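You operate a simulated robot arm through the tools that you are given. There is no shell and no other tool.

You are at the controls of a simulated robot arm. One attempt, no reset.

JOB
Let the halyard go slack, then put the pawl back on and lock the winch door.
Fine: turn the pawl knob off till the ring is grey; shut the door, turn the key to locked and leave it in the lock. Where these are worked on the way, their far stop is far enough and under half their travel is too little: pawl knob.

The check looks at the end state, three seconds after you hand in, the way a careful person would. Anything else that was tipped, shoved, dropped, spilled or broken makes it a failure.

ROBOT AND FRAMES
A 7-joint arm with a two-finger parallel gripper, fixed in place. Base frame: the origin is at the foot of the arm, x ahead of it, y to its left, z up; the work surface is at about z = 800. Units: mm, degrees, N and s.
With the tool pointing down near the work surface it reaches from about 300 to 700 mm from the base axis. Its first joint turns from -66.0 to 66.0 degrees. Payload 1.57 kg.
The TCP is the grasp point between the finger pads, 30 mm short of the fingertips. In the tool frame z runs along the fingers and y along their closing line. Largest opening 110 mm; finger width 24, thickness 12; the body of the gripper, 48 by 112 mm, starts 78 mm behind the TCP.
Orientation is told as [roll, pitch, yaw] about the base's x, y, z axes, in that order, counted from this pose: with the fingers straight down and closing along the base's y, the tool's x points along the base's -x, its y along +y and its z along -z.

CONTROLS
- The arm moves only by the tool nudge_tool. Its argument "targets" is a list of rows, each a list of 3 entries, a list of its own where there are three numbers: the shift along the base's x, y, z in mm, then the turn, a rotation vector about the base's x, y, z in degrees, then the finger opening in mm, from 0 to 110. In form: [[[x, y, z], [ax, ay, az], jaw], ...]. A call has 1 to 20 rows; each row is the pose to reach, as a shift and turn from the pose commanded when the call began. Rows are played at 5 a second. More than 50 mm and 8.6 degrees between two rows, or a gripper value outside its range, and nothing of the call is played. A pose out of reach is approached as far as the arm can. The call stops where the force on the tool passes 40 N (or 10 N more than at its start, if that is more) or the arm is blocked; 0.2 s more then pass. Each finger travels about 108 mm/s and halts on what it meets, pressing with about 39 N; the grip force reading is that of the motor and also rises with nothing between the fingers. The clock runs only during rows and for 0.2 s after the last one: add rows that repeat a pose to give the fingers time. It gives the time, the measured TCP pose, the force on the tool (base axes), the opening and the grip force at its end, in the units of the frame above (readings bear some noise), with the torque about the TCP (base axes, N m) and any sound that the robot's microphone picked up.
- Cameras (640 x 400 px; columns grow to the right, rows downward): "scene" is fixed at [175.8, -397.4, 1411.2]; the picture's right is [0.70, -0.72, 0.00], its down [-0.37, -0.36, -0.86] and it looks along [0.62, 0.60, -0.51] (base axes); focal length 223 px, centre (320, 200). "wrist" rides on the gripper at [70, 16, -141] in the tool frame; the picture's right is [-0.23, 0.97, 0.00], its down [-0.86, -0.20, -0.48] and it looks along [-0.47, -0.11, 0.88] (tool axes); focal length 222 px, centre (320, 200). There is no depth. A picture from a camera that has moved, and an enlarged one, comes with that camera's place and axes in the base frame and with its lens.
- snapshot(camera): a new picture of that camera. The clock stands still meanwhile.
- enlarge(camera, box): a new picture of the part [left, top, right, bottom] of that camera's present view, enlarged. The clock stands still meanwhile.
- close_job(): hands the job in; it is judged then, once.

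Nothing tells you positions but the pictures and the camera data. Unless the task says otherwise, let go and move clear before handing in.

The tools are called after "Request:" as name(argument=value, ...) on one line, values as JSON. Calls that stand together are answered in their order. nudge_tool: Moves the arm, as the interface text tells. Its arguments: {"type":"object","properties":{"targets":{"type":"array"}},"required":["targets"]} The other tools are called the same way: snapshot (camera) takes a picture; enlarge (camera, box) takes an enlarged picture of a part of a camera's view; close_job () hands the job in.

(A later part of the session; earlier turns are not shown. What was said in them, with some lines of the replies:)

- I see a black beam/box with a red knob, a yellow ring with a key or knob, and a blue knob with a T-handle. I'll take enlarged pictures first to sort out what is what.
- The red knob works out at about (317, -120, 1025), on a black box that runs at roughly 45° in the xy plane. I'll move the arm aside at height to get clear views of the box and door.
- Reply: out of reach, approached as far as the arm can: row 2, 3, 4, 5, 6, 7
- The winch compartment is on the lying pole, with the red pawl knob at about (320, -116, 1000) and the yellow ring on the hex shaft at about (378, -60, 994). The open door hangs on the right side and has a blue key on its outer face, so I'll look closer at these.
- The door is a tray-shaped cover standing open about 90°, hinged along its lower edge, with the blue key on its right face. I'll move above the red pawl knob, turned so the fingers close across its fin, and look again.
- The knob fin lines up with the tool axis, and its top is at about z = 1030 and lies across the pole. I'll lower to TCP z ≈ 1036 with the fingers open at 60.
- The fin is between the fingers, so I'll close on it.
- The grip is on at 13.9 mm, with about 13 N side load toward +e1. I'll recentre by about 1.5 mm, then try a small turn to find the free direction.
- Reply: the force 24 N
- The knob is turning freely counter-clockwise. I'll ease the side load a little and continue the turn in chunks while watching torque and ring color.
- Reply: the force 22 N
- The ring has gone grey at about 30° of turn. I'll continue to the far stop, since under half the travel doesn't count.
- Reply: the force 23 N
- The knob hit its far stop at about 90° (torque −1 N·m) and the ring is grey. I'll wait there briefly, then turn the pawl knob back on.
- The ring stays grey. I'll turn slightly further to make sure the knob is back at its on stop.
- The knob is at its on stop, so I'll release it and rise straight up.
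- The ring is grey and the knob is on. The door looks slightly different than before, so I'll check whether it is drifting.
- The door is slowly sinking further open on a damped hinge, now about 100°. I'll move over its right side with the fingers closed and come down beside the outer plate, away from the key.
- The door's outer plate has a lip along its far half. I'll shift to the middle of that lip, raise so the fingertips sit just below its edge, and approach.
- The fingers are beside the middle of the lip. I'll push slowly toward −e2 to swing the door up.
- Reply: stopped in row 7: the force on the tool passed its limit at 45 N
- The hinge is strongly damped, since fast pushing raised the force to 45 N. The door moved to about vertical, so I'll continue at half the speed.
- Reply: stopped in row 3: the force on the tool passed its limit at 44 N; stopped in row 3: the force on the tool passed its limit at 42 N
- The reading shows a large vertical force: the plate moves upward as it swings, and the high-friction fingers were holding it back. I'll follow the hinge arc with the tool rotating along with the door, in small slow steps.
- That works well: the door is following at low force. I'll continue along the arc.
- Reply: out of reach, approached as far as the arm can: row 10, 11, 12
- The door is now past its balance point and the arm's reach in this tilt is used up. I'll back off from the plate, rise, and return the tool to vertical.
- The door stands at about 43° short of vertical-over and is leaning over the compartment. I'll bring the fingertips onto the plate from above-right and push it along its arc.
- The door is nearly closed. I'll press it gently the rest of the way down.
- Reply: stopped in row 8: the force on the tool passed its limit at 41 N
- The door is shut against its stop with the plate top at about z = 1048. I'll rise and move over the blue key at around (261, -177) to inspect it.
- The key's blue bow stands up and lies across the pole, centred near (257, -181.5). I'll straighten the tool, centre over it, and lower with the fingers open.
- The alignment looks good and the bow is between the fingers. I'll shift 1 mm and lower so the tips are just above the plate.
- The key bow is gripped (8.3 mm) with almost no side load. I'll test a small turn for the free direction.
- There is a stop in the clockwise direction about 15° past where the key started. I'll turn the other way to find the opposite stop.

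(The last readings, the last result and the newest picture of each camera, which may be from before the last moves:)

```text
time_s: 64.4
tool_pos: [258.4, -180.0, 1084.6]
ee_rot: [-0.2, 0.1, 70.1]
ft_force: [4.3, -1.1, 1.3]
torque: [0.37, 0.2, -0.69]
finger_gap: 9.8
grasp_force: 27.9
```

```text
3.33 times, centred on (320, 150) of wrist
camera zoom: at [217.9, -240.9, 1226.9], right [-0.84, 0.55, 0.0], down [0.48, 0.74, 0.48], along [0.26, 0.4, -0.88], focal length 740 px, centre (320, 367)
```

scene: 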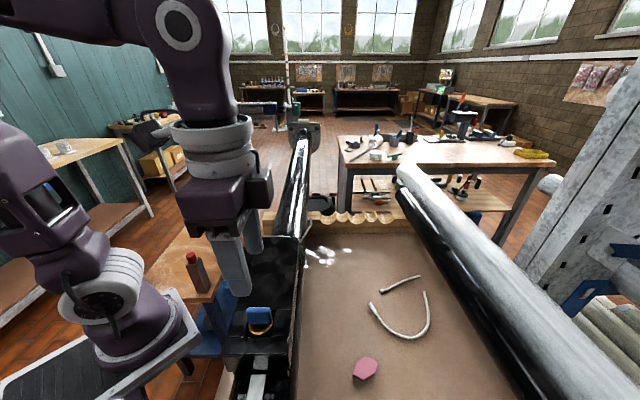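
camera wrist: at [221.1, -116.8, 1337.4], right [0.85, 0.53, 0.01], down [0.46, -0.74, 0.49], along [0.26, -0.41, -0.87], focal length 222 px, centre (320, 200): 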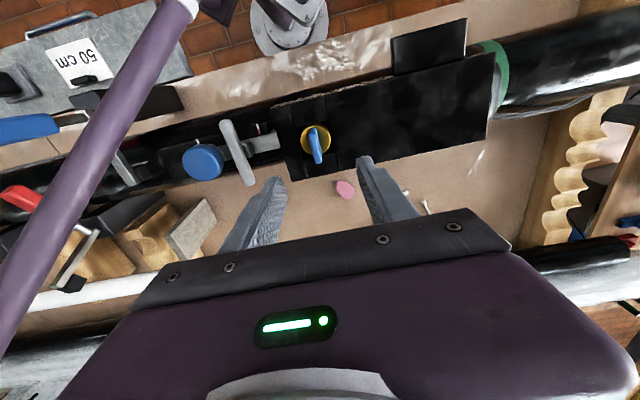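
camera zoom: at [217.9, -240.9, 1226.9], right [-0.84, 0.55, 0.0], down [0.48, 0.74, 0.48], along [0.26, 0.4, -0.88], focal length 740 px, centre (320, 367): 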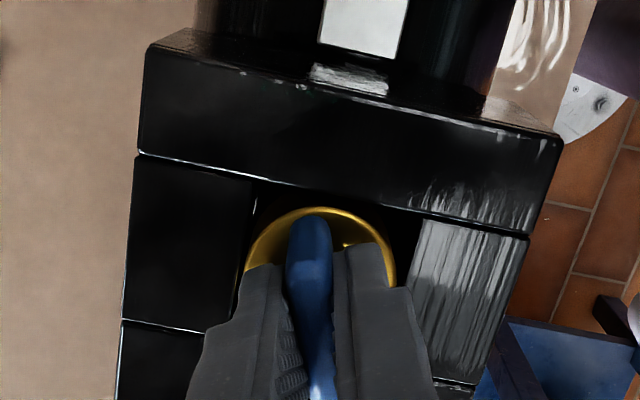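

The counter-clockwise stop is at about 106° from the start (torque −0.7 N·m). I'll ease off, release the key, and rise to look at where it rests.

Request:
enlarge(camera="scene", box=[210, 260, 310, 340])

Request:
nudge_tool(targets=[[[0, 0, 0], [0, 0, -3], 0], [[0, 0, 0], [0, 0, -5], 0], [[0, 0, 0], [0, 0, -5], 20], [[0, 0, 0], [0, 0, -5], 50], [[0, 0, 0], [0, 0, -5], 60], [[0, 0, 20], [0, 0, -5], 60], [[0, 0, 50], [0, 0, -5], 60], [[0, 0, 80], [0, 0, -5], 60], [[0, 0, 110], [0, 0, -5], 60], [[0, 0, 110], [0, 0, -5], 60]])

Request:
enlarge(camera="wrist", box=[260, 90, 380, 190])

Request:
enlarge(camera="scene", box=[210, 260, 310, 360])

```text
5.00 times, centred on (260, 300) of scene
camera zoom: at [175.9, -397.5, 1411.1], right [0.7, -0.72, 0.0], down [-0.37, -0.36, -0.86], along [0.62, 0.6, -0.51], focal length 1113 px, centre (620, -300)
```

zoom: 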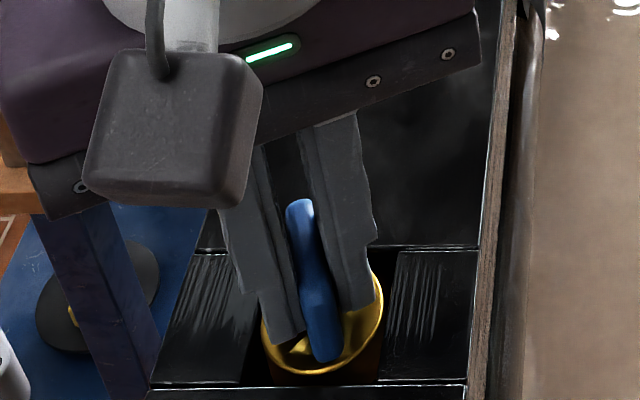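

```text
time_s: 66.6
tool_pos: [258.2, -179.6, 1196.1]
ee_rot: [0.0, 0.0, 64.9]
ft_force: [0.7, 0.4, 0.1]
torque: [0.03, 0.01, 0.03]
finger_gap: 59.9
grasp_force: 0.1
```

```text
4.00 times, centred on (320, 140) of wrist
camera zoom: at [212.4, -236.6, 1337.8], right [-0.79, 0.62, 0.0], down [0.54, 0.69, 0.48], along [0.3, 0.38, -0.88], focal length 888 px, centre (320, 440)
```

zoom: 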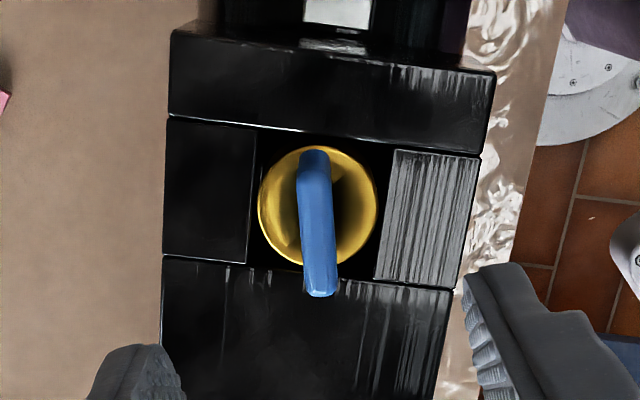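

```text
4.00 times, centred on (260, 310) of scene
camera zoom: at [175.8, -397.4, 1411.2], right [0.7, -0.72, 0.0], down [-0.37, -0.36, -0.86], along [0.62, 0.6, -0.51], focal length 890 px, centre (560, -240)
```

zoom: 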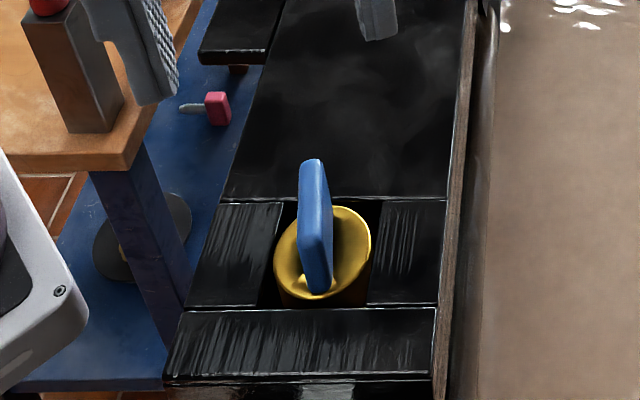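

The key now rests about 103° from its start, roughly 10–13° past lying along the pole. I'll re-grip it and set it close to the aligned (90–96°) position so it's squarely at locked, then test the door.

Request:
nudge_tool(targets=[[[0, -1, -20], [0, 0, -5], 60], [[0, -1, -50], [0, 0, -9], 60], [[0, -1, -80], [0, 0, -9], 60], [[0, -1, -100], [0, 0, -9], 60], [[0, -1, -111], [0, 0, -9], 60], [[0, -1, -111], [0, 0, -9], 60]])

Request:
enlarge(camera="wrist", box=[240, 90, 400, 210])

```text
time_s: 68.0
tool_pos: [255.5, -182.2, 1082.9]
ee_rot: [0.1, 0.0, 56.2]
ft_force: [-0.6, -0.7, 0.2]
torque: [0.0, 0.01, -0.01]
finger_gap: 59.7
grasp_force: 0.0
```

```text
3.33 times, centred on (320, 150) of wrist
camera zoom: at [203.9, -231.0, 1225.9], right [-0.68, 0.73, 0.0], down [0.64, 0.6, 0.48], along [0.35, 0.33, -0.88], focal length 740 px, centre (320, 367)
```

zoom: 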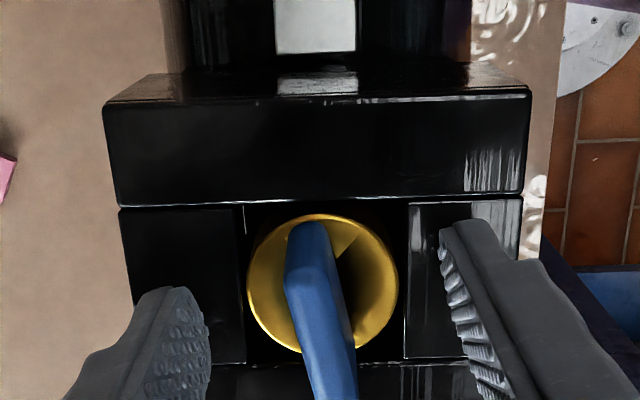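

Request:
nudge_tool(targets=[[[1.5, 1.5, 0], [0, 0, 0], 60], [[1.5, 1.5, 0], [0, 0, 0], 30], [[1.5, 1.5, 0], [0, 0, 0], 0], [[1.5, 1.5, 0], [0, 0, 0], 0], [[1.5, 1.5, 0], [0, 0, 0], 0], [[1.5, 1.5, 0], [0, 0, -2], 0], [[1.5, 1.5, 0], [0, 0, -4], 0], [[1.5, 1.5, 0], [0, 0, -4], 0]])

Request:
enlarge(camera="wrist", box=[240, 90, 400, 210])

```text
time_s: 69.8
tool_pos: [258.3, -180.9, 1084.7]
ee_rot: [0.0, 0.0, 52.0]
ft_force: [-0.8, 2.3, 0.1]
torque: [0.12, 0.08, 0.0]
finger_gap: 8.7
grasp_force: 26.8
```

```text
3.33 times, centred on (320, 150) of wrist
camera zoom: at [202.3, -225.5, 1225.9], right [-0.63, 0.78, 0.0], down [0.68, 0.55, 0.48], along [0.37, 0.3, -0.88], focal length 740 px, centre (320, 367)
```

zoom: 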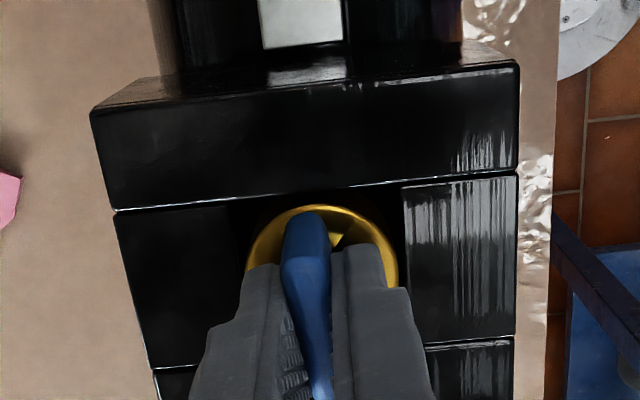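

The key is set at about 96° and unloaded. I'll release it and rise straight up.

Request:
nudge_tool(targets=[[[0, 0, 0], [0, 0, 0], 20], [[0, 0, 0], [0, 0, 0], 50], [[0, 0, 0], [0, 0, 0], 60], [[0, 0, 20], [0, 0, 0], 60], [[0, 0, 55], [0, 0, 0], 60], [[0, 0, 95], [0, 0, 0], 60], [[0, 0, 130], [0, 0, 0], 60], [[0, 0, 130], [0, 0, 0], 60]])

Request:
snapshot(camera="wrist")

Request:
enlarge(camera="scene", box=[200, 200, 360, 380])

```text
time_s: 71.6
tool_pos: [259.6, -180.8, 1212.3]
ee_rot: [0.0, 0.0, 52.1]
ft_force: [0.2, 0.7, -0.4]
torque: [0.02, 0.02, 0.0]
finger_gap: 59.7
grasp_force: 0.0
```

```text
taken
camera wrist: at [202.6, -225.2, 1355.4], right [-0.63, 0.78, 0.0], down [0.68, 0.55, 0.48], along [0.37, 0.3, -0.88], focal length 222 px, centre (320, 200)
```

wrist: 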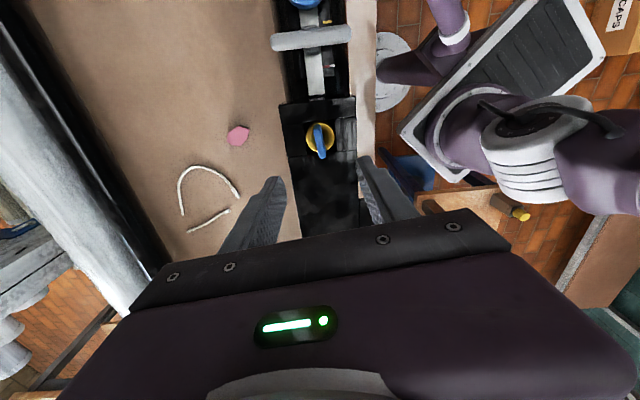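

```text
2.22 times, centred on (280, 290) of scene
camera zoom: at [175.8, -397.4, 1411.2], right [0.7, -0.72, 0.0], down [-0.37, -0.36, -0.86], along [0.62, 0.6, -0.51], focal length 495 px, centre (409, 0)
```

zoom: 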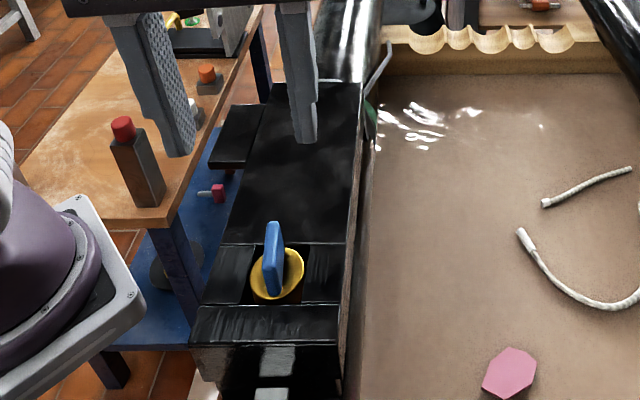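

Key released and standing along the pole. I'll now check that the lock holds, by gripping the door lip's two ends from above and lifting very gently.

Request:
nudge_tool(targets=[[[4, 11, 0], [0, 0, -7.5], 60], [[8, 22, 0], [0, 0, -15], 60], [[12, 33, 0], [0, 0, -22.5], 60], [[16, 45, 0], [0, 0, -30], 80], [[20, 56, 0], [0, 0, -37.5], 90], [[24, 68, 0], [0, 0, -45], 100], [[28, 79, 0], [0, 0, -52.5], 108], [[33, 92, 0], [0, 0, -60], 108], [[37, 104, 0], [0, 0, -67.5], 108], [[41, 115, 0], [0, 0, -75], 108], [[46, 128, 0], [0, 0, -82.5], 108], [[50, 140, 0], [0, 0, -90], 108], [[54, 151, 0], [0, 0, -97], 108], [[54, 151, -30], [0, 0, -97], 108], [[54, 151, -60], [0, 0, -97], 108], [[54, 151, -60], [0, 0, -97], 108]])

Request:
snapshot(camera="wrist")

Request:
enlarge(camera="scene", box=[200, 180, 340, 300])

```text
time_s: 75.0
tool_pos: [311.7, -29.3, 1153.6]
ee_rot: [0.0, -0.1, -45.1]
ft_force: [-0.2, -0.2, -0.2]
torque: [-0.05, 0.02, -0.01]
finger_gap: 107.8
grasp_force: 0.1
```

```text
taken
camera wrist: at [273.8, 31.2, 1295.4], right [0.85, 0.53, 0.0], down [0.46, -0.75, 0.48], along [0.25, -0.41, -0.88], focal length 222 px, centre (320, 200)
```

wrist: 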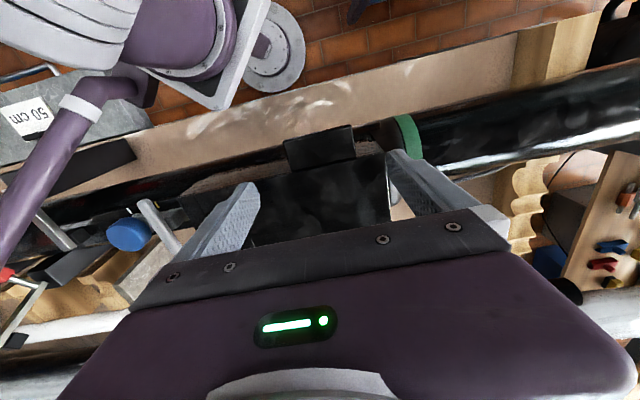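

```text
3.33 times, centred on (270, 240) of scene
camera zoom: at [175.8, -397.4, 1411.2], right [0.7, -0.72, 0.0], down [-0.37, -0.36, -0.86], along [0.62, 0.6, -0.51], focal length 742 px, centre (487, 67)
```

zoom: 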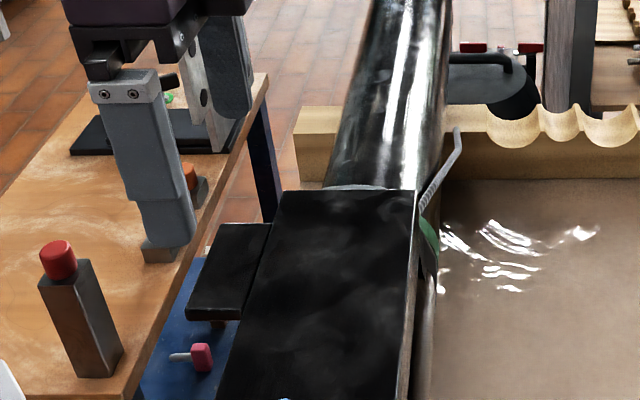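

Request:
nudge_tool(targets=[[[0, 0, -25], [0, 0, 0], 108], [[0, 0, -50], [0, 0, 0], 108], [[0, 0, -65], [0, 0, 0], 108], [[0, 0, -75], [0, 0, 0], 108], [[0, 0, -84], [0, 0, 0], 108], [[0, 0, -84], [0, 0, 0], 108]])

Request:
snapshot(camera="wrist")

Request:
enlarge(camera="scene", box=[200, 180, 340, 300])

```text
time_s: 76.4
tool_pos: [313.1, -29.4, 1070.1]
ee_rot: [0.1, 0.0, -45.0]
ft_force: [0.1, -0.1, -0.9]
torque: [0.01, 0.05, 0.01]
finger_gap: 108.1
grasp_force: 0.1
```

```text
taken
camera wrist: at [274.3, 31.6, 1211.8], right [0.85, 0.53, 0.0], down [0.46, -0.75, 0.48], along [0.25, -0.41, -0.88], focal length 222 px, centre (320, 200)
```

wrist: 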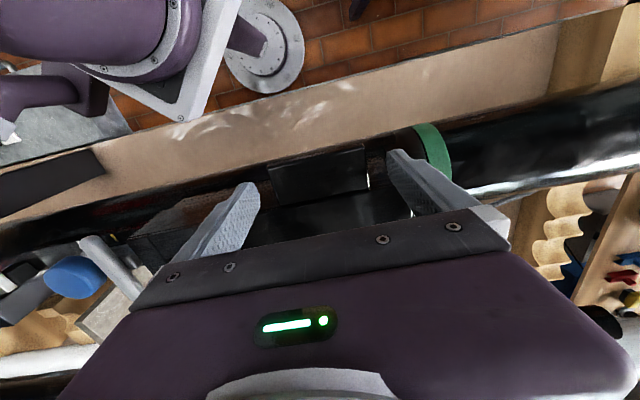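

```text
3.33 times, centred on (270, 240) of scene
camera zoom: at [175.8, -397.4, 1411.2], right [0.7, -0.72, 0.0], down [-0.37, -0.36, -0.86], along [0.62, 0.6, -0.51], focal length 742 px, centre (487, 67)
```

zoom: 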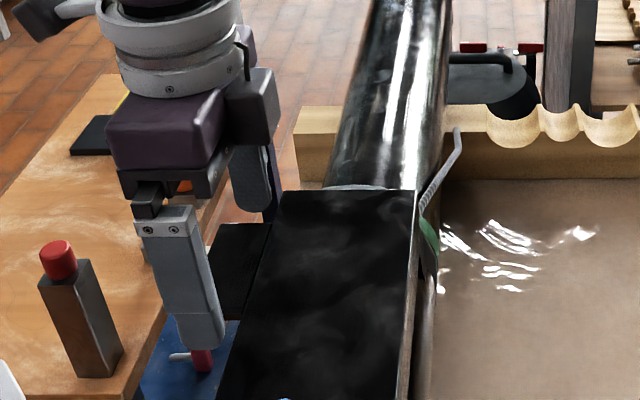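

Request:
nudge_tool(targets=[[[0, 0, -4], [0, 0, 0], 108], [[0, 0, -4], [0, 0, 0], 95], [[0, 0, -4], [0, 0, 0], 85], [[0, 0, -4], [0, 0, 0], 75], [[0, 0, -4], [0, 0, 0], 70], [[0, 0, -4], [0, 0, 0], 70]])

Request:
snapshot(camera="wrist")

```text
time_s: 77.8
tool_pos: [312.7, -30.8, 1066.9]
ee_rot: [-0.1, 0.0, -45.1]
ft_force: [-3.7, -7.1, -2.3]
torque: [-0.42, 0.28, 0.04]
finger_gap: 79.7
grasp_force: 45.1
```

```text
taken
camera wrist: at [274.2, 31.2, 1208.0], right [0.85, 0.53, 0.0], down [0.46, -0.74, 0.48], along [0.25, -0.41, -0.88], focal length 222 px, centre (320, 200)
```

wrist: 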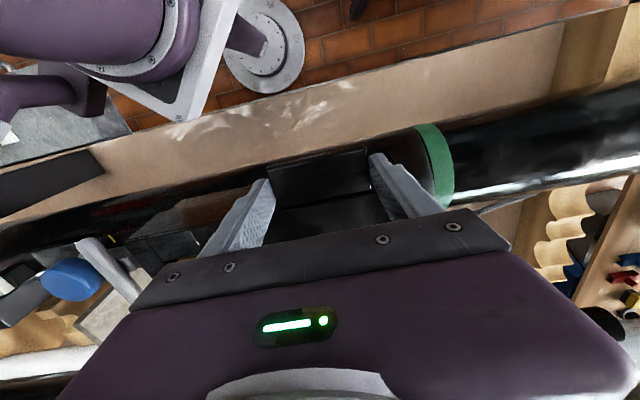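

The lip is gripped (79.7 mm). I'll lift gently by 1 mm, then 2 mm, to see whether it holds.

Request:
nudge_tool(targets=[[[0, 0, 1], [0, 0, 0], 70], [[0, 0, 1], [0, 0, 0], 70], [[0, 0, 1], [0, 0, 0], 70]])

Request:
nudge_tool(targets=[[[0, 0, 0.7], [0, 0, 0], 70], [[0, 0, 0.7], [0, 0, 0], 70], [[0, 0, 0.7], [0, 0, 0], 70], [[0, 0, 0.7], [0, 0, 0], 70]])

Request:
nudge_tool(targets=[[[0, 0, 0], [0, 0, 0], 70], [[0, 0, 0], [0, 0, 0], 70], [[0, 0, 0], [0, 0, 0], 70], [[0, 0, 0], [0, 0, 0], 70], [[0, 0, 0], [0, 0, 0], 70]])

```text
time_s: 78.6
tool_pos: [311.8, -30.1, 1067.5]
ee_rot: [-0.2, 0.0, -45.0]
ft_force: [-0.6, -12.4, -15.2]
torque: [0.46, 0.95, -0.09]
finger_gap: 79.4
grasp_force: 45.5
```

```text
time_s: 79.6
tool_pos: [312.6, -30.8, 1067.9]
ee_rot: [-0.1, -0.1, -44.9]
ft_force: [-1.6, -16.6, -24.6]
torque: [0.15, 0.4, -0.17]
finger_gap: 79.7
grasp_force: 44.7
```

```text
time_s: 80.8
tool_pos: [313.1, -29.9, 1067.3]
ee_rot: [0.0, -0.1, -45.0]
ft_force: [-3.1, -18.5, -22.4]
torque: [-0.35, 0.25, -0.21]
finger_gap: 79.6
grasp_force: 45.0
```

The lip holds steady against about 22 N without giving, so the door is locked. I'll take the load off, release the lip, and move clear.

Request:
nudge_tool(targets=[[[0, 0, -1.5], [0, 0, 0], 70], [[0, 0, -1.5], [0, 0, 0], 90], [[0, 0, -1.5], [0, 0, 0], 108], [[0, 0, -1.5], [0, 0, 0], 108], [[0, 0, 20], [0, 0, 0], 108], [[0, 0, 55], [0, 0, 0], 108], [[0, 0, 95], [0, 0, 0], 108], [[0, 0, 135], [0, 0, 0], 108], [[0, 0, 165], [0, 0, 0], 108], [[0, 30, 165], [0, 0, 0], 108], [[0, 60, 165], [0, 0, 0], 108], [[0, 60, 165], [0, 0, 0], 108]])

Request:
snapshot(camera="scene")

Request:
snapshot(camera="wrist")

Request:
enlarge(camera="scene", box=[200, 200, 360, 400])

```text
time_s: 83.4
tool_pos: [312.1, 30.0, 1230.7]
ee_rot: [0.0, -0.1, -45.0]
ft_force: [-0.9, 0.6, 0.6]
torque: [-0.01, 0.01, -0.02]
finger_gap: 108.2
grasp_force: 0.1
```

```text
taken
```

scene: 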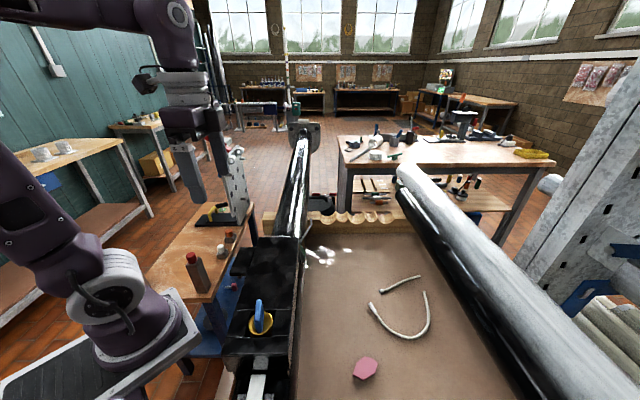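

```text
taken
camera wrist: at [273.6, 91.9, 1374.1], right [0.85, 0.53, 0.0], down [0.46, -0.75, 0.48], along [0.25, -0.41, -0.88], focal length 222 px, centre (320, 200)
```

wrist: 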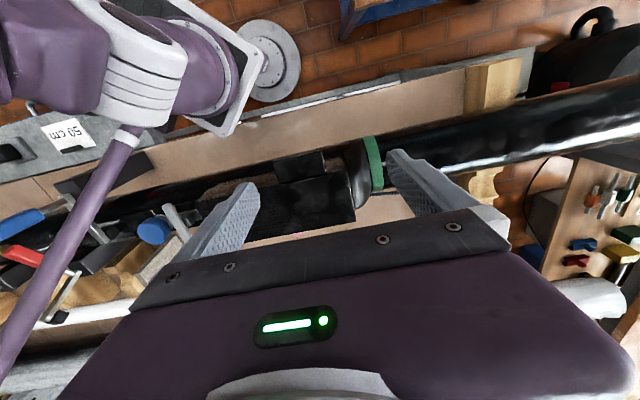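

```text
2.00 times, centred on (280, 300) of scene
camera zoom: at [175.8, -397.4, 1411.2], right [0.7, -0.72, 0.0], down [-0.37, -0.36, -0.86], along [0.62, 0.6, -0.51], focal length 445 px, centre (400, 0)
```

zoom: 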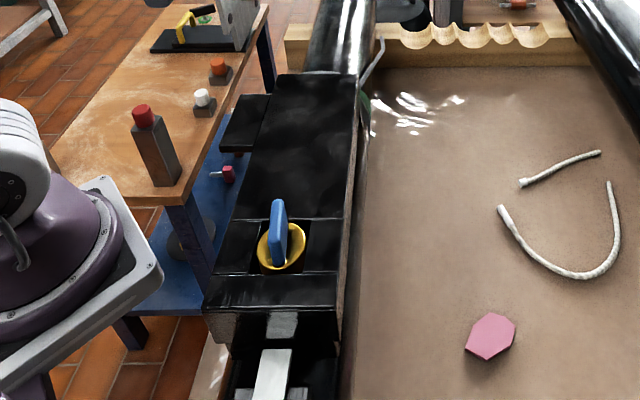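

The door is flush and locked, with the key left in the lock. The pawl was put back on, the ring was grey when last seen, and the arm is clear with nothing else disturbed. I'm handing in the job.

Request:
close_job()

```text
The job is handed in.
```

The winch door is shut and locked with the key left in it. The halyard was let slack and the pawl put back on before I closed the door. I've handed the job in; no result has come back yet.

- **Pawl and halyard:** I turned the pawl knob off to its far stop, about 90°. The ring was already grey at about 30° of turn. I then turned the knob back to its on stop, and the ring stayed grey.
- **Door:** The hinge is heavily damped, and the first pushes stopped at the 40 N force limit. I then swung the door over along its arc and pressed it down until it met its stop.
- **Key:** I turned it about 96° from where it started, just short of its far stop. The lock has no markings, so I chose the direction from the travel: the other stop was only about 15° from the start.
- **Lock check:** I pulled up on the door lip with about 22 N. It held steady and did not give.

I released everything and moved the arm clear. In the last picture, nothing else looked moved or tipped.
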